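You operate a simulated robot arm through the tools that you are given. There is no shell and no other tool. Be economical: measure what you need, move in short steps, check, and stop when the job is done.

You are at the controls of a simulated two-armed robot. One attempt, no reset.

TASK
Shut the lower chest drawer. Then fetch the water job card from the top deck of the cart and set it in the box there. Then put one of the strainer baskets from the kit table top on the lower shelf of the kit table. The order counts. Set down upright: water job card, strainer basket.

The check looks at the end state, three seconds after you hand in, the way a careful person would. Anything else that was tipped, shoved, dropped, spilled or broken makes it a failure.

THE ROBOT
Two 7-joint arms with two-finger parallel grippers on one trunk, on a base that drives. Base frame: it is fixed to the floor where the robot stands at the start and does not move with it; the origin is under the middle of the robot, x ahead of it, y to its left, z up. Readings come in cm, degrees, newtons and seconds.
The left shoulder is at the start at [2, 11.3, 99.7], the right one opposite. With the tool pointing down near the work surface each hand reaches from about 24 to 60 cm from the robot's upright axis, wherever it stands, measured 20 degrees to its own side. Places, roughly: lower chest drawer [50, 10, 40]; lower shelf of the kit table [-150, 390, 30]; strainer basket [-125, 425, 75]; water job card [50, 125, 75]. Payload 1.57 kg a hand.
Tool frame (each hand has its own): the origin (TCP) lies between the finger pads and is the grasp point; the fingertips stand 3 cm ahead of it; z points along the fingers, y is the line along which they close. Largest opening 8 cm; finger width 1.7, thickness 1.2; the body of the gripper, 4 by 8.2 cm, starts 8 cm behind the TCP.
Orientation is that of the tool frame in the base frame, as a unit quaternion [w, x, y, z]. With the fingers straight down and closing along the base's y, the tool's x points along the base's -x, its y along +y and its z along -z.

THE INTERFACE
- The arms move only by the tool nudge_tool. It takes "left_motion", "right_motion" or both (then of equal length, played together; a hand with none holds still); each is a list of rows, each an object of numbers (a shift or turn left out is 0, a gripper value left out holds the last): "dx", "dy", "dz": the shift along the tool's x, y, z in cm; "ax", "ay", "az": the turn, a rotation vector about the tool's x, y, z in degrees; "fingers": the opening in per cent of the stroke, from 0 (shut) to 100 (fully open). In form: [{"dx": .., "dy": .., "dz": .., "ax": .., "ay": .., "az": .., "fingers": ..}, ...]. A call has 1 to 12 rows; each row is the pose to reach, as a shift and turn from the pose commanded when the call began, along the tool's axes at that moment. Rows are played at 5 a second. More than 5 cm and 8.6 degrees between two rows, or a gripper value outside its range, and nothing of the call is played. Where a pose cannot be reached the arm comes as near as it can. A force on the tool above 40 N (or 10 N above the force at the start of the call, whichever is more), or a blocked arm, ends the call early, and 0.2 s more pass. Each finger travels about 4.5 cm/s and halts on what it meets, pressing with about 34 N; the grip force reading is that of the motor and also rises with nothing between the fingers. The clock runs only during rows and for 0.2 s after the last one: add rows that repeat a pose to give the fingers time. It gives the time, the measured TCP pose, the force on the tool (base axes), the opening and the grip force at its end, in the units of the frame above (readings bear some noise), with the torque about the TCP (base axes, N m) and any sound that the robot's microphone picked up.
- Cameras (640 x 400 px; columns grow to the right, rows downward): "scene" is now at [7.99, 0.73, 107.62]; the picture's right is [0.11, -0.99, 0.00], its down [-0.87, -0.10, -0.48] and it looks along [0.48, 0.05, -0.88] (base axes); focal length 252 px, centre (320, 200). "left" rides on the left gripper at [7.2, 0.7, -12.2] in its tool frame; the picture's right is [-0.09, 1.00, 0.00], its down [-0.84, -0.08, -0.54] and it looks along [-0.54, -0.05, 0.84] (tool axes); focal length 238 px, centre (320, 200). "right" rides on the right gripper at [7.2, -0.7, -12.2] in its tool frame; the picture's right is [0.09, 1.00, 0.00], its down [-0.84, 0.08, -0.54] and it looks along [-0.54, 0.05, 0.84] (tool axes); focal length 238 px, centre (320, 200). There is no depth. A picture from a camera that has moved, and an enlarged one, comes with that camera's place and axes in the base frame and with its lens. The place of the scene camera against the robot may be out by one fixed shift of up to 1.8 cm in any direction.
- snapshot(camera): a new picture of that camera. The clock stands still meanwhile.
- slide_trunk(by): slides the trunk up (or, below 0, down) by that many cm; the arms and the scene camera ride with it, the base frame stays. It gives what a move gives, with no picture.
- base_move(legs): drives the robot by 1 to 6 legs, each [ahead, left, turn to the left] in cm, cm and degrees, along the robot's own axes; the way and the turn of a leg run together, so that a leg with both is an arc; at most 150 cm and 180 degrees a leg. The arms and the cameras ride along, it lands a little off, and it stops where it bumps. It gives what a move gives.
- aim_head(pan, tilt): turns the head with the scene camera to pan (to the left, within 80 degrees either way) and tilt (down, from -29 to 69), counted from straight ahead of the robot. It gives what a move gives.
- inspect(camera, box): a new picture of the part [left, top, right, bottom] of that camera's present view, enlarged. The clock stands still meanwhile.
- job_done(): hands the job in; it is judged then, once.

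Work in short steps. Places have to be worked out from the pictures, the camera data and where the tool is seen: move nearer, look again, correct. Check each grasp and each placing, and mend what went wrong. You have 165 turns and 138 pictures in all, those below and enlarged ones among them. Open the grippers and draw the arms clear of the work before you hand the job in, unless the task says otherwise.

The tools are called after "Call:" as a command line: name --argument value ..., lists and objects as JSON in quotes. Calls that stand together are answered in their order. nudge_tool: Moves the arms, as the interface text tells. Its arguments: {"type":"object","properties":{"left_motion":{"type":"array"},"right_motion":{"type":"array"}},"required":[]} The other tools are called the same way: slide_trunk (by) slides the trunk up or down; base_move (legs) drives the base; aim_head (pan, tilt) turns the head that bears the scene camera; snapshot (camera) takes a picture; inspect (camera, box) takes an enlarged picture of a part of a camera's view; job_done () hands the job in.

At the start:

```text
time: 0.0
left_position: [37.0, 22.41, 62.56]
left_orientation: [0.0, 0.0, 1.0, 0.0]
left_wrist_force: [0.3, 0.0, 0.3]
left_moment: [-0.01, 0.01, 0.02]
left_width: 8.0
left_gripper_force: 0.1
right_position: [50.28, -19.94, 63.62]
right_orientation: [0.001, 0.0, 1.0, 0.001]
right_wrist_force: [-0.5, -0.1, -0.2]
right_moment: [0.0, 0.03, -0.01]
right_width: 7.99
right_gripper_force: 0.2
trunk travel left (down, up): [-5.0, 52.0]
robot x, y, heading: [-0.18, -0.12, -0.3]
head pan, tilt: [6.4, 61.4]
```

scene: 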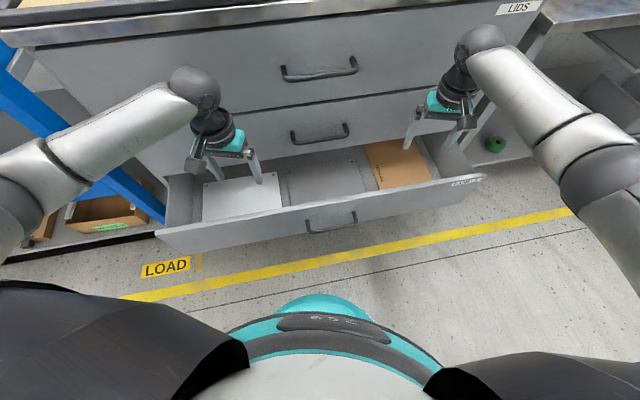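
right: 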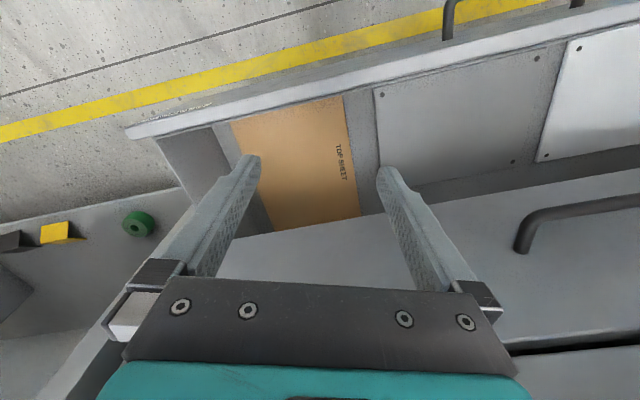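
left: 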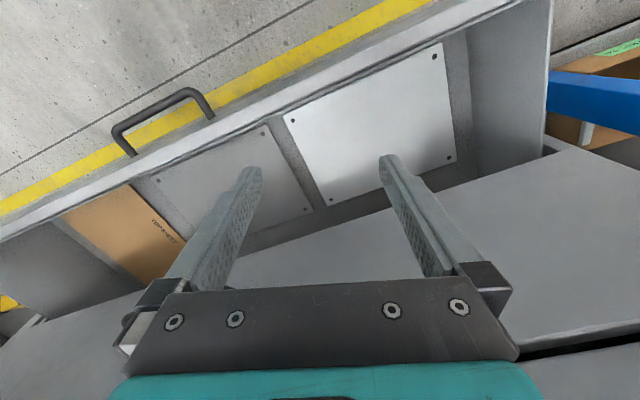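

The lower drawer stands open and the chest is turned roughly 17° from the robot. I'll look around before driving.

Call:
aim_head --pan 80 --tilt 25

Call:
snapshot --camera "scene"

Call:
aim_head --pan -80 --tilt 25

Call:
snapshot --camera "scene"

Call:
aim_head --pan 30 --tilt 35

Call:
snapshot --camera "scene"

```text
time: 1.5
left_position: [37.03, 22.44, 62.55]
left_orientation: [0.0, 0.0, 1.0, 0.0]
left_wrist_force: [-0.5, -0.8, 0.5]
left_moment: [0.0, 0.01, -0.01]
left_width: 7.99
left_gripper_force: 0.1
right_position: [50.2, -19.94, 63.62]
right_orientation: [-0.001, 0.0, 1.0, 0.0]
right_wrist_force: [0.6, 0.3, 0.4]
right_moment: [0.05, 0.02, 0.0]
right_width: 8.01
right_gripper_force: 0.1
trunk travel left (down, up): [-5.0, 52.0]
robot x, y, heading: [-0.3, 0.07, 0.0]
head pan, tilt: [80.0, 25.0]
```

```text
134 pictures are left
camera scene: at [3.14, 9.07, 112.78], right [0.98, -0.17, 0.0], down [-0.07, -0.42, -0.91], along [0.16, 0.89, -0.42], focal length 252 px, centre (320, 200)
```

scene: 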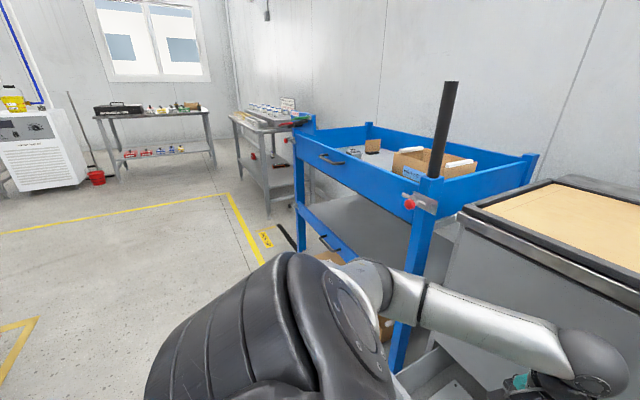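

```text
time: 3.9
left_position: [37.03, 22.37, 62.48]
left_orientation: [-0.001, 0.0, 1.0, 0.0]
left_wrist_force: [-0.2, 0.1, 0.3]
left_moment: [0.01, 0.0, 0.03]
left_width: 8.0
left_gripper_force: 0.0
right_position: [50.24, -19.97, 63.74]
right_orientation: [0.001, 0.0, 1.0, 0.001]
right_wrist_force: [-0.4, -0.8, 0.8]
right_moment: [0.0, -0.01, -0.05]
right_width: 8.01
right_gripper_force: 0.1
trunk travel left (down, up): [-5.0, 52.0]
robot x, y, heading: [-0.2, -0.33, 0.2]
head pan, tilt: [-80.0, 25.0]
```

```text
133 pictures are left
camera scene: at [3.13, -9.07, 112.79], right [-0.98, -0.17, 0.0], down [-0.07, 0.42, -0.91], along [0.16, -0.89, -0.42], focal length 252 px, centre (320, 200)
```

scene: 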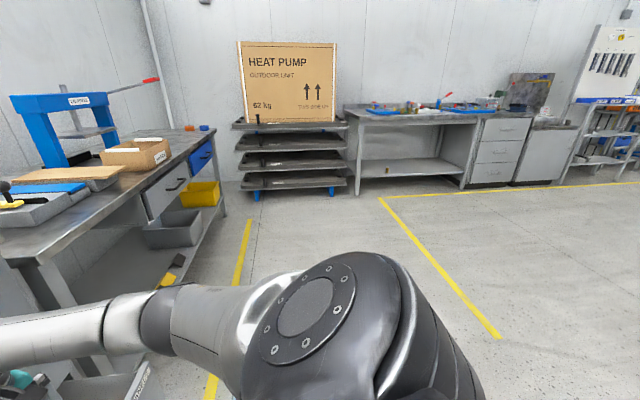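

```text
time: 5.8
left_position: [37.02, 22.39, 62.53]
left_orientation: [0.0, 0.0, 1.0, 0.001]
left_wrist_force: [0.1, 0.0, -1.0]
left_moment: [0.01, 0.0, 0.04]
left_width: 7.99
left_gripper_force: 0.0
right_position: [50.22, -19.97, 63.62]
right_orientation: [0.0, 0.0, 1.0, -0.001]
right_wrist_force: [0.0, 0.1, -0.3]
right_moment: [0.02, 0.02, -0.01]
right_width: 8.03
right_gripper_force: 0.1
trunk travel left (down, up): [-5.0, 52.0]
robot x, y, heading: [-0.02, 0.02, 0.0]
head pan, tilt: [30.0, 35.0]
```

```text
132 pictures are left
camera scene: at [9.16, 4.4, 111.21], right [0.5, -0.87, 0.0], down [-0.5, -0.29, -0.82], along [0.71, 0.41, -0.57], focal length 252 px, centre (320, 200)
```

scene: 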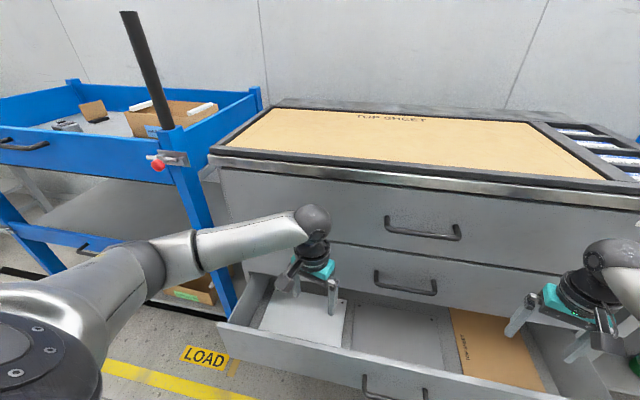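

Free floor lies behind the robot. I back off to line up square with the drawer front, then turn about 17.6° left.

Call:
base_move --legs '[[-25, -20, 0], [0, 0, 17.6]]'

Call:
aim_head --pan 0 --tilt 50

Call:
snapshot --camera "scene"

```text
time: 8.9
left_position: [3.73, 12.44, 62.42]
left_orientation: [0.0, -0.151, 0.989, -0.001]
left_wrist_force: [0.1, 0.1, 0.1]
left_moment: [0.0, -0.01, 0.02]
left_width: 8.01
left_gripper_force: 0.0
right_position: [28.98, -24.1, 63.68]
right_orientation: [0.0, -0.15, 0.989, 0.0]
right_wrist_force: [0.1, 0.1, 0.1]
right_moment: [-0.01, -0.04, 0.02]
right_width: 8.01
right_gripper_force: 0.0
trunk travel left (down, up): [-5.0, 52.0]
robot x, y, heading: [-25.26, -19.78, 17.1]
head pan, tilt: [30.0, 35.0]
```

```text
time: 9.9
left_position: [3.74, 12.32, 62.55]
left_orientation: [0.0, -0.15, 0.989, 0.001]
left_wrist_force: [-0.6, -0.2, -1.2]
left_moment: [0.01, -0.02, -0.02]
left_width: 8.0
left_gripper_force: 0.1
right_position: [29.0, -24.12, 63.72]
right_orientation: [0.0, -0.15, 0.989, 0.0]
right_wrist_force: [-0.2, 0.0, 0.1]
right_moment: [0.04, -0.01, -0.02]
right_width: 8.0
right_gripper_force: 0.0
trunk travel left (down, up): [-5.0, 52.0]
robot x, y, heading: [-24.94, -20.13, 17.5]
head pan, tilt: [0.0, 50.0]
```

```text
131 pictures are left
camera scene: at [-16.08, -17.42, 109.04], right [0.3, -0.95, 0.0], down [-0.73, -0.23, -0.64], along [0.61, 0.19, -0.77], focal length 252 px, centre (320, 200)
```

scene: 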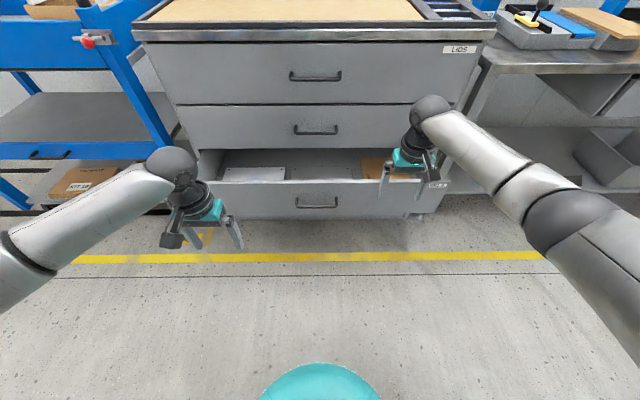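

The robot faces the drawer squarely, and the front seems about 70 cm ahead with its top at z≈41. I'll lower the trunk, then bring both closed hands low, tilted forward, to use as pushers.

Call:
slide_trunk --by -5

Call:
nudge_tool --left_motion '[{"dx": -1.3, "dz": 3.4, "ay": -7.5, "fingers": 0}, {"dx": -2.6, "dz": 6.8, "ay": -15}, {"dx": -4, "dz": 10.2, "ay": -22.5}, {"dx": -5.3, "dz": 13.6, "ay": -30}, {"dx": -6.6, "dz": 17, "ay": -37.5}, {"dx": -8, "dz": 20.5, "ay": -45}, {"dx": -8, "dz": 20.5, "ay": -45}]' --right_motion '[{"dx": 0.8, "dz": 3.6, "ay": -7.5, "fingers": 0}, {"dx": 1.7, "dz": 7.2, "ay": -15}, {"dx": 2.5, "dz": 10.8, "ay": -22.5}, {"dx": 3.4, "dz": 14.4, "ay": -30}, {"dx": 4.2, "dz": 18, "ay": -37.5}, {"dx": 5.2, "dz": 21.6, "ay": -45}, {"dx": 5.2, "dz": 21.6, "ay": -45}]'

Call:
snapshot --camera "scene"

Call:
snapshot --camera "right"

```text
time: 10.8
left_position: [3.67, 12.31, 57.58]
left_orientation: [0.0, -0.15, 0.989, 0.0]
left_wrist_force: [0.9, 0.0, -0.4]
left_moment: [0.01, 0.01, 0.03]
left_width: 7.99
left_gripper_force: 0.1
right_position: [28.97, -24.11, 58.75]
right_orientation: [-0.001, -0.15, 0.989, -0.001]
right_wrist_force: [1.6, 0.4, 0.3]
right_moment: [0.03, 0.0, 0.0]
right_width: 7.99
right_gripper_force: 0.1
trunk travel left (down, up): [0.0, 57.0]
robot x, y, heading: [-25.19, -20.05, 17.3]
head pan, tilt: [0.0, 50.0]
```

```text
time: 12.4
left_position: [11.51, 14.84, 37.04]
left_orientation: [0.378, -0.139, 0.913, 0.058]
left_wrist_force: [-0.1, -0.3, 0.5]
left_moment: [-0.01, -0.01, -0.02]
left_width: 0.0
left_gripper_force: 20.9
right_position: [23.92, -25.59, 37.14]
right_orientation: [0.379, -0.139, 0.913, 0.057]
right_wrist_force: [-0.5, -0.3, -0.7]
right_moment: [0.01, 0.01, 0.01]
right_width: 0.01
right_gripper_force: 20.5
trunk travel left (down, up): [0.0, 57.0]
robot x, y, heading: [-25.3, -20.0, 17.3]
head pan, tilt: [0.0, 50.0]
```

```text
130 pictures are left
camera scene: at [-16.08, -17.43, 104.04], right [0.3, -0.95, 0.0], down [-0.73, -0.23, -0.64], along [0.61, 0.19, -0.77], focal length 252 px, centre (320, 200)
```

scene: 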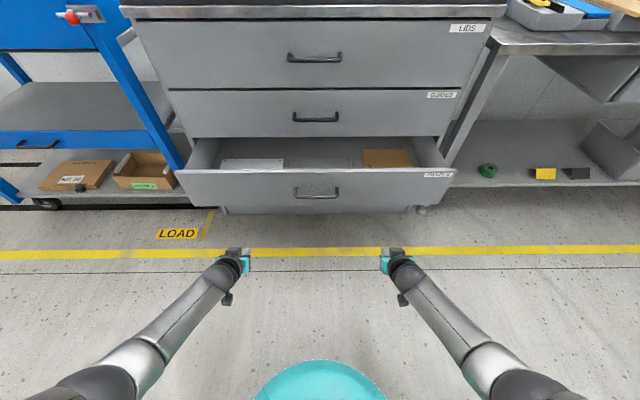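

```text
129 pictures are left
camera right: at [11.2, -30.25, 40.61], right [-0.36, 0.93, -0.07], down [0.18, 0.14, 0.98], along [0.92, 0.34, -0.21], focal length 238 px, centre (320, 200)
```

right: 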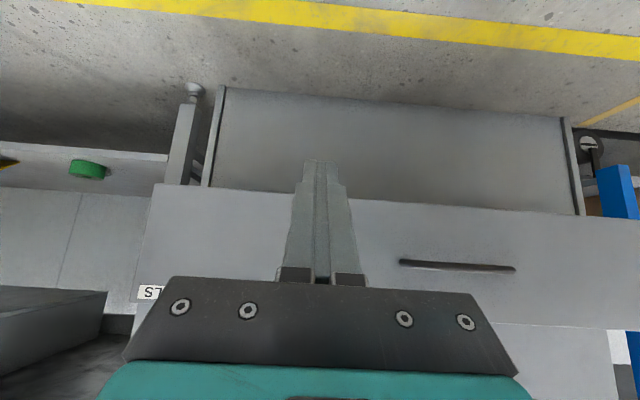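

Combining both views, I put the drawer front about 64 cm ahead with z from about 32 to 51, open by some 17 cm. I raise and retract the hands a little, then drive to just short of it.

Call:
nudge_tool --left_motion '[{"dx": 1, "dz": -4.6}, {"dx": 2.1, "dz": -9.2}]' --right_motion '[{"dx": 1, "dz": -4.6}, {"dx": 2.1, "dz": -9.2}]'

Call:
base_move --legs '[[20, 0, 0]]'

Call:
snapshot --camera "scene"

Call:
snapshot --camera "left"

```text
time: 13.0
left_position: [3.89, 12.38, 42.03]
left_orientation: [0.378, -0.14, 0.913, 0.059]
left_wrist_force: [0.6, -0.5, -0.7]
left_moment: [0.0, -0.01, 0.01]
left_width: 0.0
left_gripper_force: 21.1
right_position: [16.34, -28.08, 42.12]
right_orientation: [0.379, -0.139, 0.913, 0.056]
right_wrist_force: [0.0, 0.9, -0.6]
right_moment: [0.0, 0.0, -0.01]
right_width: 0.0
right_gripper_force: 21.5
trunk travel left (down, up): [0.0, 57.0]
robot x, y, heading: [-24.9, -20.06, 17.3]
head pan, tilt: [0.0, 50.0]
```

```text
time: 14.6
left_position: [22.71, 18.29, 42.09]
left_orientation: [0.378, -0.141, 0.913, 0.058]
left_wrist_force: [0.5, -0.4, -0.1]
left_moment: [-0.02, -0.02, -0.02]
left_width: 0.0
left_gripper_force: 21.7
right_position: [35.38, -22.01, 42.06]
right_orientation: [0.378, -0.14, 0.913, 0.057]
right_wrist_force: [-0.6, 0.1, 0.1]
right_moment: [-0.02, -0.01, 0.01]
right_width: 0.0
right_gripper_force: 21.5
trunk travel left (down, up): [0.0, 57.0]
robot x, y, heading: [-5.74, -13.96, 17.3]
head pan, tilt: [0.0, 50.0]
```

```text
128 pictures are left
camera scene: at [2.84, -11.49, 104.04], right [0.3, -0.95, 0.0], down [-0.73, -0.23, -0.64], along [0.61, 0.19, -0.77], focal length 252 px, centre (320, 200)
```

scene: 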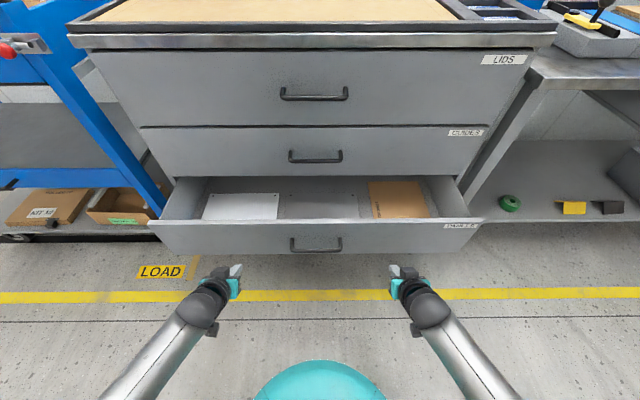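

```text
127 pictures are left
camera left: at [9.57, 14.91, 45.62], right [-0.24, 0.97, 0.07], down [0.22, -0.01, 0.97], along [0.95, 0.24, -0.21], focal length 238 px, centre (320, 200)
```

left: 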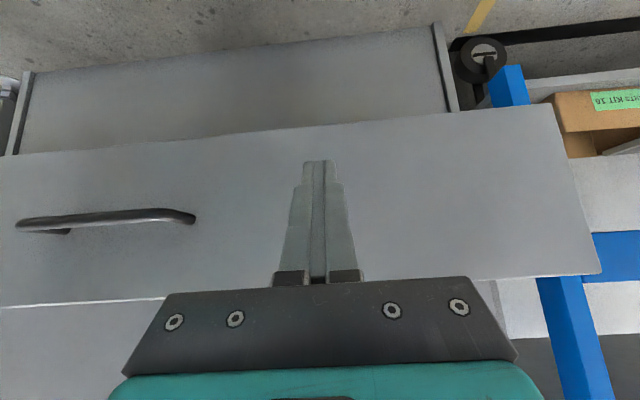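

The front is about 50 cm ahead of the robot with z from about 26 to 45. I lower the hands 5 cm and drive 9 cm more, then check.

Call:
nudge_tool --left_motion '[{"dx": 3.5, "dz": 3.5}, {"dx": 3.5, "dz": 3.5}]' --right_motion '[{"dx": 3.5, "dz": 3.5}, {"dx": 3.5, "dz": 3.5}]'

Call:
base_move --legs '[[9, 0, 0]]'

Call:
nudge_tool --left_motion '[{"dx": -1.4, "dz": 1.4}, {"dx": -2.8, "dz": 2.8}, {"dx": -4.2, "dz": 4.2}, {"dx": -5.6, "dz": 5.6}]' --right_motion '[{"dx": -1.4, "dz": 1.4}, {"dx": -2.8, "dz": 2.8}, {"dx": -4.2, "dz": 4.2}, {"dx": -5.6, "dz": 5.6}]'

Call:
snapshot --camera "scene"

```text
time: 15.2
left_position: [22.73, 18.45, 37.14]
left_orientation: [0.379, -0.14, 0.913, 0.058]
left_wrist_force: [0.2, 0.0, 0.5]
left_moment: [0.01, 0.01, -0.05]
left_width: 0.01
left_gripper_force: 21.7
right_position: [35.42, -22.17, 37.21]
right_orientation: [0.379, -0.141, 0.913, 0.058]
right_wrist_force: [0.0, 0.0, -0.3]
right_moment: [0.01, 0.01, 0.0]
right_width: 0.01
right_gripper_force: 21.1
trunk travel left (down, up): [0.0, 57.0]
robot x, y, heading: [-5.94, -13.84, 17.4]
head pan, tilt: [0.0, 50.0]
```

```text
time: 16.3
left_position: [31.33, 21.11, 36.99]
left_orientation: [0.378, -0.139, 0.913, 0.058]
left_wrist_force: [0.0, 0.3, 0.7]
left_moment: [0.01, -0.01, 0.0]
left_width: 0.0
left_gripper_force: 21.3
right_position: [43.88, -19.34, 37.17]
right_orientation: [0.378, -0.14, 0.913, 0.057]
right_wrist_force: [0.3, -0.2, 0.1]
right_moment: [0.0, -0.02, -0.03]
right_width: 0.02
right_gripper_force: 21.5
trunk travel left (down, up): [0.0, 57.0]
robot x, y, heading: [2.67, -11.49, 17.5]
head pan, tilt: [0.0, 50.0]
```

```text
time: 17.3
left_position: [38.88, 23.42, 37.2]
left_orientation: [0.379, -0.14, 0.913, 0.058]
left_wrist_force: [-0.4, 1.0, 0.0]
left_moment: [-0.01, 0.02, 0.05]
left_width: 0.01
left_gripper_force: 20.8
right_position: [51.42, -16.98, 37.27]
right_orientation: [0.378, -0.14, 0.914, 0.057]
right_wrist_force: [-0.6, -0.4, -0.1]
right_moment: [-0.03, -0.03, 0.0]
right_width: 0.01
right_gripper_force: 21.0
trunk travel left (down, up): [0.0, 57.0]
robot x, y, heading: [2.42, -11.41, 17.5]
head pan, tilt: [0.0, 50.0]
```

```text
126 pictures are left
camera scene: at [11.33, -8.82, 104.04], right [0.3, -0.95, 0.0], down [-0.73, -0.23, -0.64], along [0.61, 0.19, -0.77], focal length 252 px, centre (320, 200)
```

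scene: 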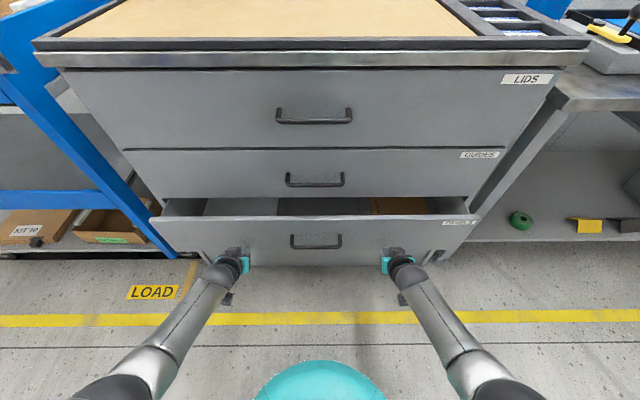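

The drawer is moving in. I push on another 12 cm.

Call:
nudge_tool --left_motion '[{"dx": -1.4, "dz": 1.4}, {"dx": -2.8, "dz": 2.8}, {"dx": -4.2, "dz": 4.2}, {"dx": -5.6, "dz": 5.6}, {"dx": -7, "dz": 7}, {"dx": -8.4, "dz": 8.4}]' --right_motion '[{"dx": -1.4, "dz": 1.4}, {"dx": -2.8, "dz": 2.8}, {"dx": -4.2, "dz": 4.2}, {"dx": -5.6, "dz": 5.6}, {"dx": -7, "dz": 7}, {"dx": -8.4, "dz": 8.4}]'

Call:
snapshot --camera "scene"

```text
time: 18.5
left_position: [46.35, 25.69, 36.78]
left_orientation: [0.367, -0.14, 0.918, 0.057]
left_wrist_force: [-0.9, 0.4, 0.0]
left_moment: [0.05, -0.02, -0.03]
left_width: 0.0
left_gripper_force: 21.1
left hand out of reach, approached as far as the arm can: row 5, 6
right_position: [59.15, -14.29, 36.99]
right_orientation: [0.37, -0.141, 0.916, 0.057]
right_wrist_force: [-0.2, -0.9, 0.6]
right_moment: [0.01, -0.01, 0.03]
right_width: 0.0
right_gripper_force: 21.1
right hand out of reach, approached as far as the arm can: row 5, 6
trunk travel left (down, up): [0.0, 57.0]
robot x, y, heading: [2.33, -11.27, 17.5]
head pan, tilt: [0.0, 50.0]
stopped in row 6 (left hand): the force on the tool passed its limit at 43 N (the readings are from after the stop); the commanded pose is now the measured one
```

```text
125 pictures are left
camera scene: at [11.13, -8.89, 104.04], right [0.3, -0.95, 0.0], down [-0.73, -0.23, -0.64], along [0.61, 0.19, -0.77], focal length 252 px, centre (320, 200)
```

scene: 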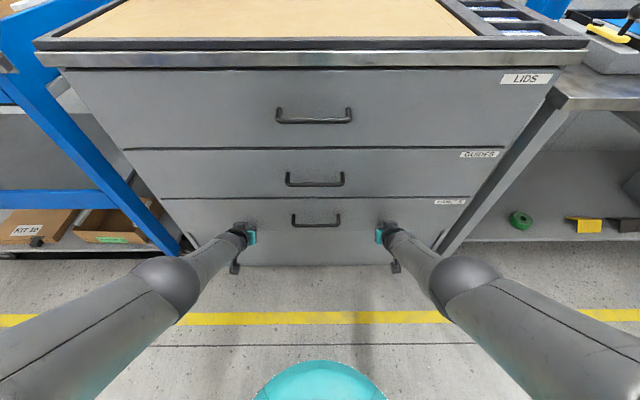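

It appears closed, with the force peaking at the end stop. A closer look confirms whether any gap is left.

Call:
inspect --camera "scene" --box '[100, 120, 540, 280]'

```text
1.45 times, centred on (320, 200) of scene
camera zoom: at [11.13, -8.89, 104.04], right [0.3, -0.95, 0.0], down [-0.73, -0.23, -0.64], along [0.61, 0.19, -0.77], focal length 366 px, centre (320, 200)
```

zoom: 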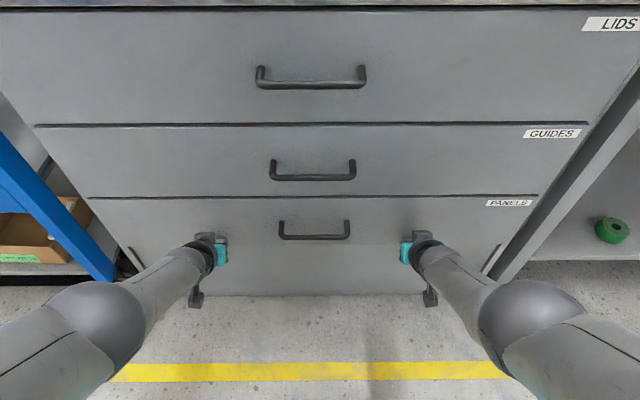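

The lower drawer is flush. I back away, then bring the hands upright and compact.

Call:
base_move --legs '[[-40, 0, 0]]'

Call:
nudge_tool --left_motion '[{"dx": 1, "dz": -4.5, "ay": 7.5, "fingers": 50}, {"dx": 2, "dz": -9, "ay": 15}, {"dx": 3, "dz": -13, "ay": 22.5}, {"dx": 3, "dz": -17, "ay": 30}, {"dx": 3, "dz": -21, "ay": 37.5}, {"dx": 3, "dz": -25, "ay": 42.5}]' --right_motion '[{"dx": 1, "dz": -4.5, "ay": 7.5, "fingers": 50}, {"dx": 2, "dz": -9, "ay": 15}, {"dx": 3, "dz": -13, "ay": 22.5}, {"dx": 3, "dz": -17, "ay": 30}, {"dx": 3, "dz": -21, "ay": 37.5}, {"dx": 3, "dz": -25, "ay": 42.5}]'

Call:
slide_trunk --by 30

Call:
aim_head --pan 50 --tilt 30

Call:
snapshot --camera "scene"

```text
time: 21.0
left_position: [8.29, 13.76, 36.97]
left_orientation: [0.367, -0.141, 0.918, 0.058]
left_wrist_force: [-1.0, 0.9, -0.3]
left_moment: [-0.01, -0.01, -0.01]
left_width: 0.0
left_gripper_force: 21.4
right_position: [21.39, -26.18, 37.09]
right_orientation: [0.37, -0.142, 0.916, 0.058]
right_wrist_force: [0.0, 0.4, -0.9]
right_moment: [-0.02, -0.01, 0.0]
right_width: 0.01
right_gripper_force: 21.2
trunk travel left (down, up): [0.0, 57.0]
robot x, y, heading: [-35.54, -23.54, 17.4]
head pan, tilt: [0.0, 50.0]
```

```text
time: 22.4
left_position: [-10.12, 7.91, 53.06]
left_orientation: [0.009, -0.151, 0.988, 0.002]
left_wrist_force: [-0.2, 0.1, 0.1]
left_moment: [0.0, -0.01, 0.02]
left_width: 4.01
left_gripper_force: 0.1
right_position: [2.61, -32.04, 52.97]
right_orientation: [0.013, -0.153, 0.988, 0.002]
right_wrist_force: [-0.4, -0.4, 0.4]
right_moment: [0.02, 0.02, -0.02]
right_width: 4.02
right_gripper_force: 0.1
trunk travel left (down, up): [0.0, 57.0]
robot x, y, heading: [-35.55, -23.54, 17.4]
head pan, tilt: [0.0, 50.0]
```

```text
time: 25.4
left_position: [-10.11, 7.93, 83.02]
left_orientation: [0.01, -0.152, 0.988, 0.001]
left_wrist_force: [-0.7, 0.3, 0.3]
left_moment: [0.01, -0.01, -0.03]
left_width: 4.0
left_gripper_force: 0.2
right_position: [2.7, -31.85, 82.93]
right_orientation: [0.012, -0.153, 0.988, 0.002]
right_wrist_force: [0.1, 0.4, -0.8]
right_moment: [-0.01, -0.02, -0.02]
right_width: 3.99
right_gripper_force: 0.1
trunk travel left (down, up): [-30.0, 27.0]
robot x, y, heading: [-35.3, -23.47, 17.8]
head pan, tilt: [0.0, 50.0]
```

```text
time: 26.6
left_position: [-9.99, 7.9, 83.05]
left_orientation: [0.009, -0.153, 0.988, 0.002]
left_wrist_force: [0.1, -0.3, 0.1]
left_moment: [0.01, -0.01, -0.04]
left_width: 4.0
left_gripper_force: 0.1
right_position: [2.67, -31.89, 82.95]
right_orientation: [0.013, -0.153, 0.988, 0.002]
right_wrist_force: [-0.2, 0.4, 0.4]
right_moment: [-0.02, -0.02, 0.03]
right_width: 4.01
right_gripper_force: 0.1
trunk travel left (down, up): [-30.0, 27.0]
robot x, y, heading: [-35.4, -23.69, 17.7]
head pan, tilt: [50.0, 30.0]
```

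```text
123 pictures are left
camera scene: at [-30.6, -14.78, 136.98], right [0.92, -0.38, 0.0], down [-0.19, -0.46, -0.87], along [0.33, 0.8, -0.5], focal length 252 px, centre (320, 200)
```

scene: 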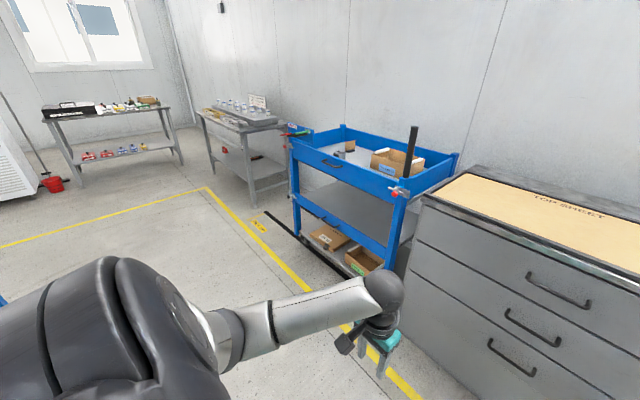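

The cart's front rim runs about from (15,145) to (48,70), facing about 25°. I drive to stand in front of it with clearance and look.

Call:
base_move --legs '[[36, 92, 0], [0, 0, 7]]'

Call:
aim_head --pan 0 --tilt 40

Call:
snapshot --camera "scene"

```text
time: 32.2
left_position: [-7.34, 108.67, 82.98]
left_orientation: [0.01, -0.212, 0.977, 0.003]
left_wrist_force: [0.2, 0.4, 0.2]
left_moment: [0.04, 0.04, 0.01]
left_width: 3.99
left_gripper_force: 0.0
right_position: [10.09, 70.69, 82.98]
right_orientation: [0.014, -0.213, 0.977, 0.002]
right_wrist_force: [0.6, 1.4, -0.8]
right_moment: [0.0, 0.01, 0.01]
right_width: 3.98
right_gripper_force: 0.1
trunk travel left (down, up): [-30.0, 27.0]
robot x, y, heading: [-28.63, 74.36, 24.7]
head pan, tilt: [50.0, 30.0]
```

```text
time: 33.4
left_position: [-7.34, 108.66, 83.02]
left_orientation: [0.009, -0.212, 0.977, 0.003]
left_wrist_force: [0.9, 0.2, 0.5]
left_moment: [-0.02, -0.05, -0.02]
left_width: 3.98
left_gripper_force: 0.0
right_position: [10.16, 70.72, 82.93]
right_orientation: [0.013, -0.213, 0.977, 0.003]
right_wrist_force: [-0.1, 0.2, 0.0]
right_moment: [-0.01, -0.03, -0.02]
right_width: 3.99
right_gripper_force: 0.0
trunk travel left (down, up): [-30.0, 27.0]
robot x, y, heading: [-29.1, 74.71, 24.7]
head pan, tilt: [0.0, 40.0]
```

```text
122 pictures are left
camera scene: at [-19.64, 78.4, 135.45], right [0.42, -0.91, 0.0], down [-0.58, -0.27, -0.77], along [0.7, 0.32, -0.64], focal length 252 px, centre (320, 200)
```

scene: 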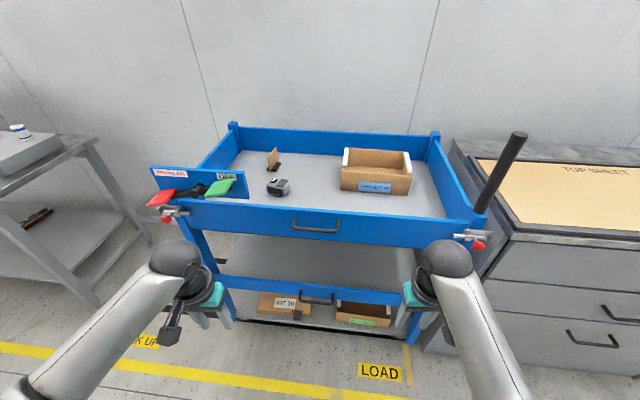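

The cart lies square ahead with an open box on the right and small items on the left. I enlarge the deck.

Call:
inspect --camera "scene" --box '[220, 120, 440, 250]'

Call:
inspect --camera "scene" --box '[240, 140, 320, 205]'

```text
2.91 times, centred on (330, 185) of scene
camera zoom: at [-19.64, 78.4, 135.45], right [0.42, -0.91, 0.0], down [-0.58, -0.27, -0.77], along [0.7, 0.32, -0.64], focal length 733 px, centre (291, 244)
```

zoom: 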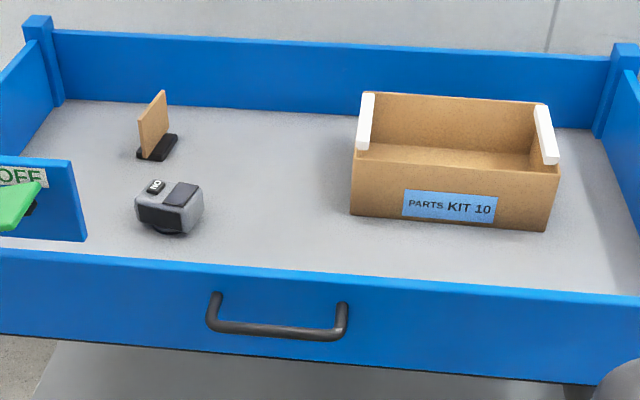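

```text
6.15 times, centred on (280, 172) of scene
camera zoom: at [-19.64, 78.4, 135.45], right [0.42, -0.91, 0.0], down [-0.58, -0.27, -0.77], along [0.7, 0.32, -0.64], focal length 1550 px, centre (566, 369)
```

zoom: 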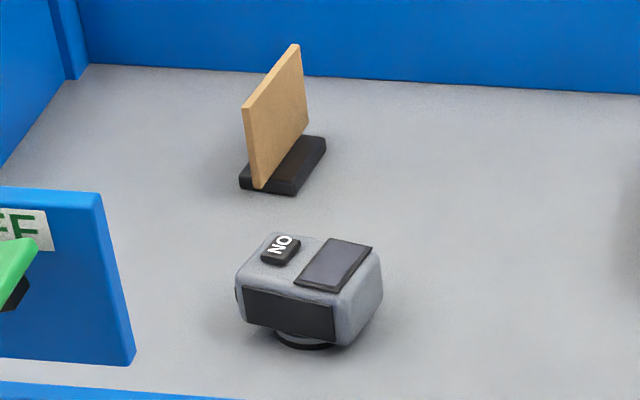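

The standing card in a black foot is likely the job card, about 37 cm behind the rim. I need to clear rim, switch panel and post, so I raise both hands 16 cm and check before driving in.

Call:
nudge_tool --left_motion '[{"dz": -4}, {"dz": -8}, {"dz": -12}, {"dz": -16}, {"dz": -19}]' --right_motion '[{"dz": -4}, {"dz": -8, "dy": 2}, {"dz": -12, "dy": 4}, {"dz": -16, "dy": 6}, {"dz": -19, "dy": 8}]'

Call:
aim_head --pan 0 --tilt 50

Call:
snapshot --camera "scene"

Call:
snapshot --camera "left"

```text
time: 34.6
left_position: [-7.68, 108.29, 101.96]
left_orientation: [0.008, -0.212, 0.977, 0.003]
left_wrist_force: [0.1, 0.0, 0.6]
left_moment: [-0.02, 0.01, 0.0]
left_width: 3.99
left_gripper_force: 0.0
right_position: [6.3, 77.7, 101.84]
right_orientation: [0.013, -0.213, 0.977, 0.002]
right_wrist_force: [-0.4, -0.5, -0.2]
right_moment: [-0.01, -0.02, -0.01]
right_width: 4.0
right_gripper_force: 0.0
trunk travel left (down, up): [-30.0, 27.0]
robot x, y, heading: [-28.81, 74.78, 24.3]
head pan, tilt: [0.0, 40.0]
```

```text
time: 35.3
left_position: [-7.69, 108.43, 102.08]
left_orientation: [0.01, -0.211, 0.977, 0.003]
left_wrist_force: [0.0, -0.8, 0.5]
left_moment: [0.01, -0.03, -0.01]
left_width: 3.98
left_gripper_force: 0.1
right_position: [6.43, 77.68, 101.98]
right_orientation: [0.014, -0.213, 0.977, 0.003]
right_wrist_force: [-0.2, 0.0, -0.4]
right_moment: [0.02, 0.01, 0.0]
right_width: 4.0
right_gripper_force: 0.0
trunk travel left (down, up): [-30.0, 27.0]
robot x, y, heading: [-28.63, 74.4, 24.7]
head pan, tilt: [0.0, 50.0]
```

```text
119 pictures are left
camera scene: at [-20.37, 78.07, 134.04], right [0.41, -0.91, 0.0], down [-0.7, -0.32, -0.64], along [0.59, 0.27, -0.77], focal length 252 px, centre (320, 200)
```

scene: 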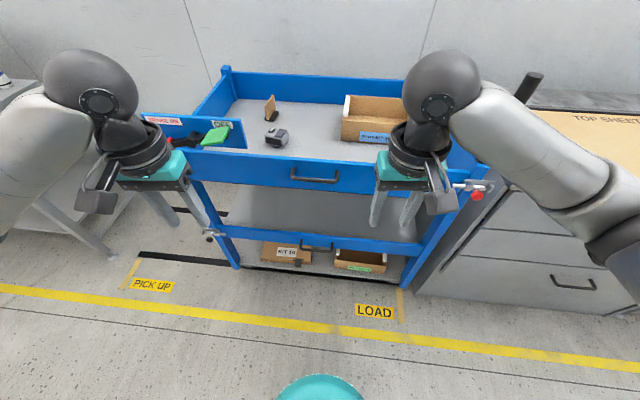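

```text
118 pictures are left
camera left: at [-14.59, 105.99, 114.03], right [-0.33, 0.94, 0.0], down [0.78, 0.27, 0.56], along [0.53, 0.19, -0.83], focal length 238 px, centre (320, 200)
```

left: 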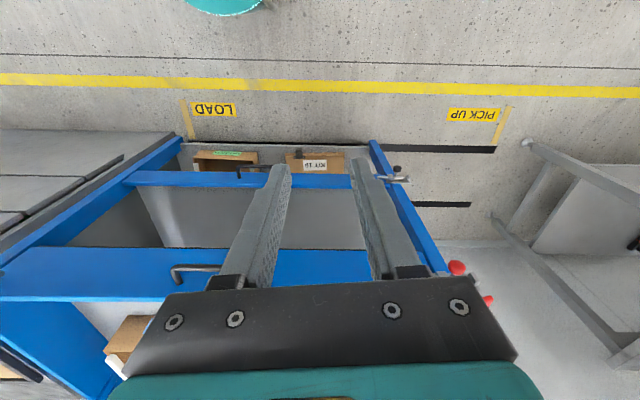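

The black post at the front right reaches about z 109 and the panel at the front left about z 98. I shift left 15 cm so the right hand serves both card and box away from the post, and I keep the left hand back and high.

Call:
nudge_tool --left_motion '[{"dz": -3, "dx": 2}, {"dz": -6, "dx": 4}, {"dz": -8, "dx": 6}]'

Call:
base_move --legs '[[0, 15, 0], [16, 0, 0]]'

Call:
snapshot --camera "scene"

Call:
snapshot --camera "right"

```text
time: 36.1
left_position: [-13.44, 105.93, 110.01]
left_orientation: [0.009, -0.212, 0.977, 0.003]
left_wrist_force: [-0.7, -0.1, -0.1]
left_moment: [0.0, 0.02, 0.01]
left_width: 4.01
left_gripper_force: 0.1
right_position: [6.44, 77.8, 101.99]
right_orientation: [0.013, -0.213, 0.977, 0.003]
right_wrist_force: [0.3, 0.5, 0.7]
right_moment: [0.02, 0.0, -0.03]
right_width: 4.0
right_gripper_force: 0.0
trunk travel left (down, up): [-30.0, 27.0]
robot x, y, heading: [-28.64, 74.48, 24.4]
head pan, tilt: [0.0, 50.0]
```

```text
time: 38.5
left_position: [-5.27, 126.13, 109.84]
left_orientation: [0.009, -0.21, 0.978, 0.002]
left_wrist_force: [-0.2, 0.4, -1.1]
left_moment: [-0.02, 0.03, -0.01]
left_width: 4.0
left_gripper_force: 0.0
right_position: [14.37, 97.9, 101.89]
right_orientation: [0.012, -0.211, 0.977, 0.003]
right_wrist_force: [0.7, 0.6, -0.4]
right_moment: [0.0, 0.0, 0.01]
right_width: 4.02
right_gripper_force: 0.1
trunk travel left (down, up): [-30.0, 27.0]
robot x, y, heading: [-20.85, 94.76, 24.2]
head pan, tilt: [0.0, 50.0]
```

```text
117 pictures are left
camera scene: at [-12.34, 98.39, 134.03], right [0.41, -0.91, 0.0], down [-0.7, -0.32, -0.64], along [0.59, 0.26, -0.77], focal length 252 px, centre (320, 200)
```

scene: 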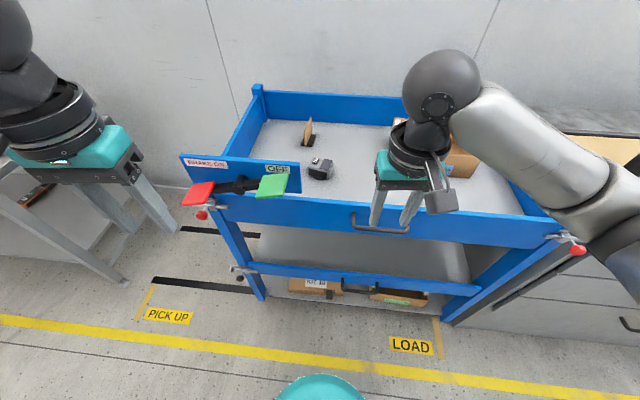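

```text
116 pictures are left
camera right: at [8.11, 94.37, 113.91], right [-0.5, 0.87, 0.0], down [0.72, 0.41, 0.56], along [0.49, 0.28, -0.83], focal length 238 px, centre (320, 200)
```

right: 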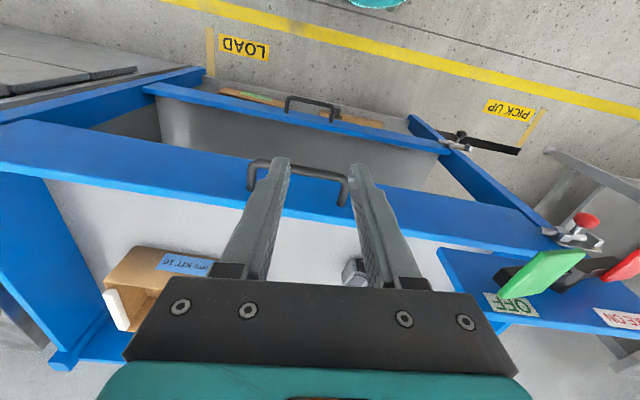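

Triangulating the two views puts the card's foot near (51.7, 131.8, 80), 81 cm ahead. I check the post against the right elbow before closing the last 14 cm.

Call:
aim_head --pan -60 --tilt 45

Call:
snapshot --camera "scene"

```text
time: 39.8
left_position: [-5.18, 126.2, 109.84]
left_orientation: [0.009, -0.209, 0.978, 0.003]
left_wrist_force: [0.4, 0.2, 0.1]
left_moment: [0.02, 0.0, -0.02]
left_width: 4.02
left_gripper_force: 0.2
right_position: [14.31, 97.87, 102.06]
right_orientation: [0.012, -0.211, 0.977, 0.002]
right_wrist_force: [-0.7, -0.1, -0.4]
right_moment: [-0.03, 0.02, -0.01]
right_width: 4.0
right_gripper_force: 0.0
trunk travel left (down, up): [-30.0, 27.0]
robot x, y, heading: [-20.79, 94.95, 24.2]
head pan, tilt: [-60.0, 45.0]
```

```text
115 pictures are left
camera scene: at [-12.83, 90.45, 134.73], right [-0.58, -0.81, 0.0], down [-0.57, 0.41, -0.71], along [0.57, -0.41, -0.71], focal length 252 px, centre (320, 200)
```

scene: 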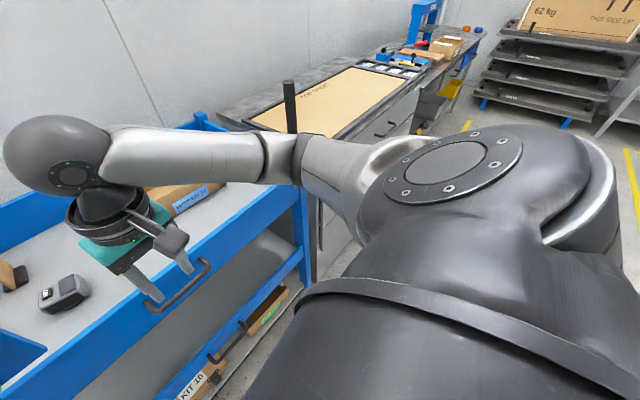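

The post stays about 15 cm outside the elbow's path. I drive the last 13 cm and look down at the deck.

Call:
base_move --legs '[[13, 0, 0]]'

Call:
aim_head --pan 0 --tilt 50

Call:
snapshot --camera "scene"

```text
time: 41.1
left_position: [6.71, 131.61, 109.87]
left_orientation: [0.009, -0.21, 0.978, 0.003]
left_wrist_force: [1.1, 0.2, -0.1]
left_moment: [0.0, 0.05, 0.01]
left_width: 3.98
left_gripper_force: 0.0
right_position: [26.27, 103.19, 101.87]
right_orientation: [0.013, -0.211, 0.977, 0.002]
right_wrist_force: [0.5, -0.1, 0.5]
right_moment: [-0.01, 0.02, 0.01]
right_width: 4.01
right_gripper_force: 0.0
trunk travel left (down, up): [-30.0, 27.0]
robot x, y, heading: [-8.81, 99.92, 24.5]
head pan, tilt: [-60.0, 45.0]
```

```text
time: 42.4
left_position: [6.52, 131.58, 109.88]
left_orientation: [0.009, -0.209, 0.978, 0.003]
left_wrist_force: [0.3, -0.1, 0.0]
left_moment: [0.03, 0.0, -0.02]
left_width: 3.99
left_gripper_force: 0.1
right_position: [26.09, 103.17, 101.98]
right_orientation: [0.013, -0.211, 0.977, 0.003]
right_wrist_force: [0.3, 0.4, -0.3]
right_moment: [-0.02, 0.04, -0.01]
right_width: 4.0
right_gripper_force: 0.1
trunk travel left (down, up): [-30.0, 27.0]
robot x, y, heading: [-9.35, 99.95, 24.2]
head pan, tilt: [0.0, 50.0]
```

```text
114 pictures are left
camera scene: at [-0.6, 103.68, 134.04], right [0.41, -0.91, 0.0], down [-0.7, -0.31, -0.64], along [0.59, 0.26, -0.77], focal length 252 px, centre (320, 200)
```

scene: 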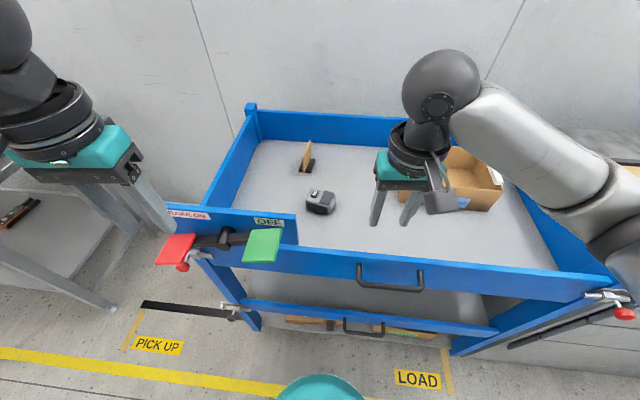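

Robot-relative, the foot is at 68 ahead and 4 left, with the card top near z 89. I lower the trunk 8 cm, then bring the right hand forward, tilted 45°, to a point short of and above the card.

Call:
slide_trunk --by -8

Call:
nudge_tool --right_motion '[{"dx": -3, "dy": 2, "dz": -1, "ay": -6, "fingers": 60}, {"dx": -6, "dy": 4, "dz": -2, "ay": -12}, {"dx": -9.5, "dy": 6, "dz": -3, "ay": -18}, {"dx": -13, "dy": 8, "dz": -4, "ay": -24}, {"dx": -16, "dy": 10, "dz": -4, "ay": -30}, {"dx": -19, "dy": 12, "dz": -4, "ay": -36}, {"dx": -22, "dy": 14, "dz": -4, "ay": -42}, {"dx": -23, "dy": 15.6, "dz": -4, "ay": -45}]'

Call:
snapshot --camera "scene"

Call:
snapshot --camera "right"

```text
time: 43.6
left_position: [6.63, 131.54, 101.83]
left_orientation: [0.01, -0.21, 0.978, 0.003]
left_wrist_force: [0.4, 0.0, -0.6]
left_moment: [-0.03, 0.02, -0.04]
left_width: 3.98
left_gripper_force: 0.1
right_position: [26.14, 103.29, 93.96]
right_orientation: [0.014, -0.212, 0.977, 0.003]
right_wrist_force: [-0.2, 0.4, -0.3]
right_moment: [-0.01, 0.0, 0.01]
right_width: 3.98
right_gripper_force: 0.1
trunk travel left (down, up): [-22.0, 35.0]
robot x, y, heading: [-9.37, 100.23, 24.3]
head pan, tilt: [0.0, 50.0]
```

```text
time: 45.4
left_position: [6.58, 131.64, 101.72]
left_orientation: [0.009, -0.209, 0.978, 0.003]
left_wrist_force: [0.9, -0.2, -0.3]
left_moment: [-0.02, 0.01, 0.02]
left_width: 4.02
left_gripper_force: 0.1
right_position: [40.69, 126.84, 98.73]
right_orientation: [0.386, -0.195, 0.898, 0.084]
right_wrist_force: [0.4, 1.0, 1.3]
right_moment: [0.01, 0.01, 0.03]
right_width: 4.79
right_gripper_force: 0.1
trunk travel left (down, up): [-22.0, 35.0]
robot x, y, heading: [-9.26, 100.12, 24.1]
head pan, tilt: [0.0, 50.0]
```

```text
113 pictures are left
camera scene: at [-0.62, 103.71, 126.04], right [0.41, -0.91, 0.0], down [-0.7, -0.32, -0.64], along [0.59, 0.26, -0.77], focal length 252 px, centre (320, 200)
```

scene: 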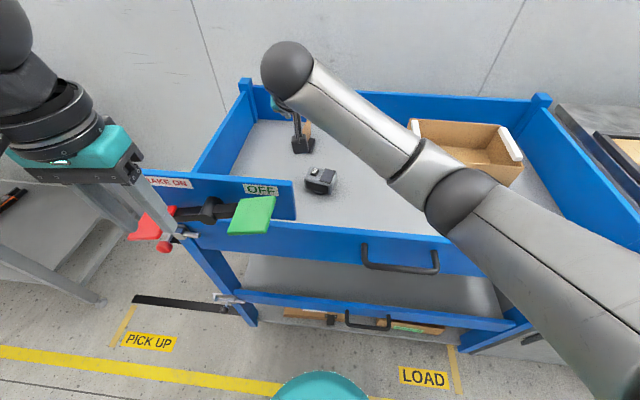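

```text
112 pictures are left
camera right: at [28.61, 120.8, 101.69], right [-0.47, 0.88, -0.07], down [0.13, 0.15, 0.98], along [0.87, 0.45, -0.18], focal length 238 px, centre (320, 200)
```

right: 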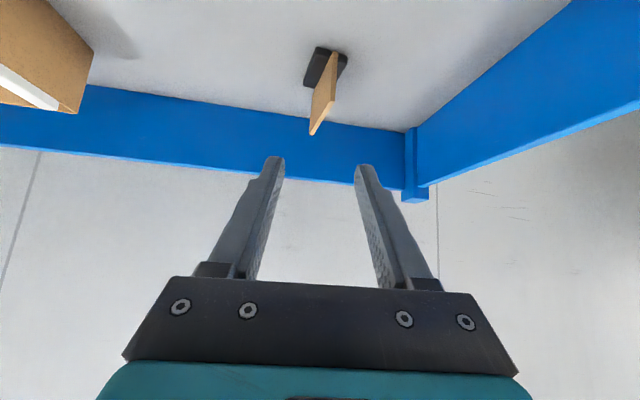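

The card is seen ahead of the fingers. I enlarge to get its edge direction.

Call:
inspect --camera "right" --box '[280, 30, 370, 150]'

Call:
inspect --camera "scene" --box '[260, 80, 350, 200]'

```text
3.33 times, centred on (325, 90) of right
camera zoom: at [28.61, 120.8, 101.69], right [-0.47, 0.88, -0.07], down [0.13, 0.15, 0.98], along [0.87, 0.45, -0.18], focal length 794 px, centre (303, 567)
```

zoom: 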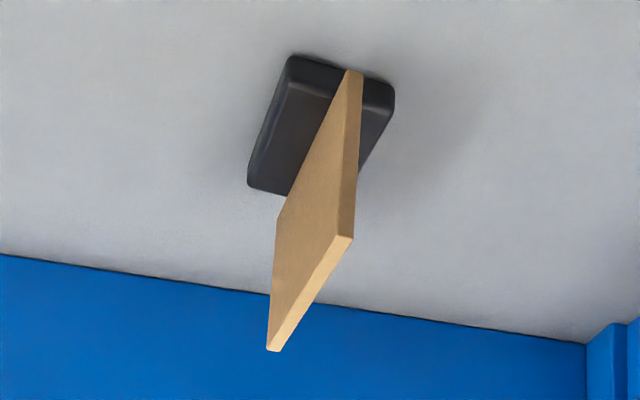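

```text
3.33 times, centred on (305, 140) of scene
camera zoom: at [-0.62, 103.71, 126.04], right [0.41, -0.91, 0.0], down [-0.7, -0.32, -0.64], along [0.59, 0.26, -0.77], focal length 840 px, centre (370, 400)
```

zoom: 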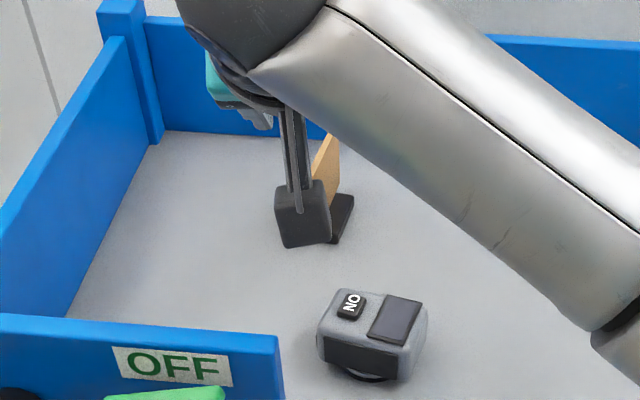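

The card's top edge runs from (48.4,131.6) to (57,133.3) at z≈87, an angle of 11°. I yaw the tool by -13° and move to 12 cm short of the grasp along the approach line.

Call:
nudge_tool --right_motion '[{"dx": 0.6, "dy": 1.1, "dz": 3.5, "ax": 4.7, "az": 4.4}, {"dx": 1.2, "dy": 2.2, "dz": 7, "ax": 9.4, "az": 8.9}, {"dx": 1.2, "dy": 2.2, "dz": 7, "ax": 9.4, "az": 8.9}]'

Call:
snapshot --camera "right"

```text
time: 46.2
left_position: [6.53, 131.51, 101.79]
left_orientation: [0.009, -0.21, 0.978, 0.003]
left_wrist_force: [-0.2, -0.6, -0.6]
left_moment: [0.0, -0.02, 0.01]
left_width: 4.0
left_gripper_force: 0.1
right_position: [43.71, 130.6, 92.7]
right_orientation: [0.392, -0.091, 0.914, 0.039]
right_wrist_force: [-0.1, 0.6, 0.0]
right_moment: [0.0, -0.01, -0.03]
right_width: 4.8
right_gripper_force: 0.0
trunk travel left (down, up): [-22.0, 35.0]
robot x, y, heading: [-9.24, 100.53, 24.3]
head pan, tilt: [0.0, 50.0]
```

```text
109 pictures are left
camera right: at [30.43, 127.4, 95.94], right [-0.26, 0.96, -0.07], down [0.16, 0.11, 0.98], along [0.95, 0.24, -0.19], focal length 238 px, centre (320, 200)
```

right: 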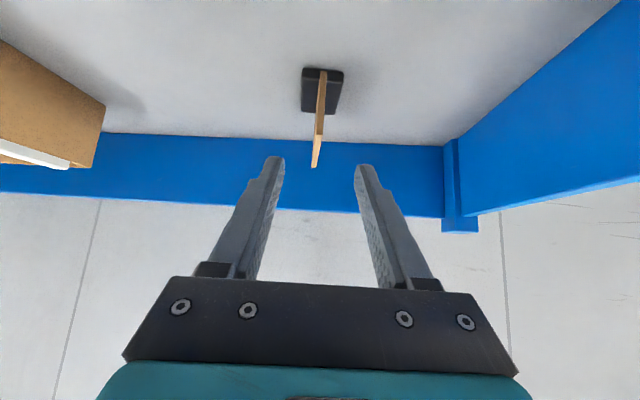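

Card is centred between the fingers and aligned. I advance 11 cm along the tool and look.

Call:
nudge_tool --right_motion '[{"dz": 3}, {"dz": 6}, {"dz": 9}, {"dz": 11.3}, {"dz": 11.3}]'

Call:
snapshot --camera "right"

Call:
inspect --camera "scene" --box '[260, 80, 350, 200]'

```text
time: 47.4
left_position: [6.61, 131.58, 101.92]
left_orientation: [0.009, -0.21, 0.978, 0.003]
left_wrist_force: [-0.5, -0.5, -0.5]
left_moment: [-0.01, -0.04, 0.03]
left_width: 4.0
left_gripper_force: 0.0
right_position: [49.22, 129.41, 86.64]
right_orientation: [0.393, -0.091, 0.914, 0.039]
right_wrist_force: [0.4, 0.1, -0.8]
right_moment: [-0.01, -0.03, -0.02]
right_width: 4.8
right_gripper_force: 0.1
right hand out of reach, approached as far as the arm can: row 3, 4, 5
trunk travel left (down, up): [-22.0, 35.0]
robot x, y, heading: [-8.73, 100.18, 24.4]
head pan, tilt: [0.0, 50.0]
```

```text
108 pictures are left
camera right: at [36.01, 126.31, 89.87], right [-0.26, 0.96, -0.07], down [0.16, 0.11, 0.98], along [0.95, 0.24, -0.19], focal length 238 px, centre (320, 200)
```

right: 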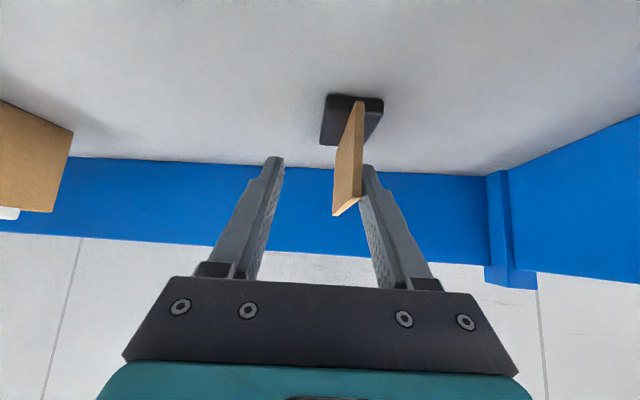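

```text
3.33 times, centred on (305, 140) of scene
camera zoom: at [-0.58, 103.66, 126.03], right [0.41, -0.91, 0.0], down [-0.7, -0.31, -0.64], along [0.59, 0.26, -0.77], focal length 840 px, centre (370, 400)
```

zoom: 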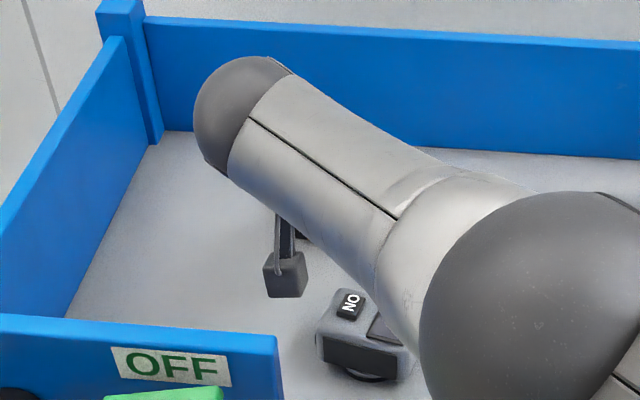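

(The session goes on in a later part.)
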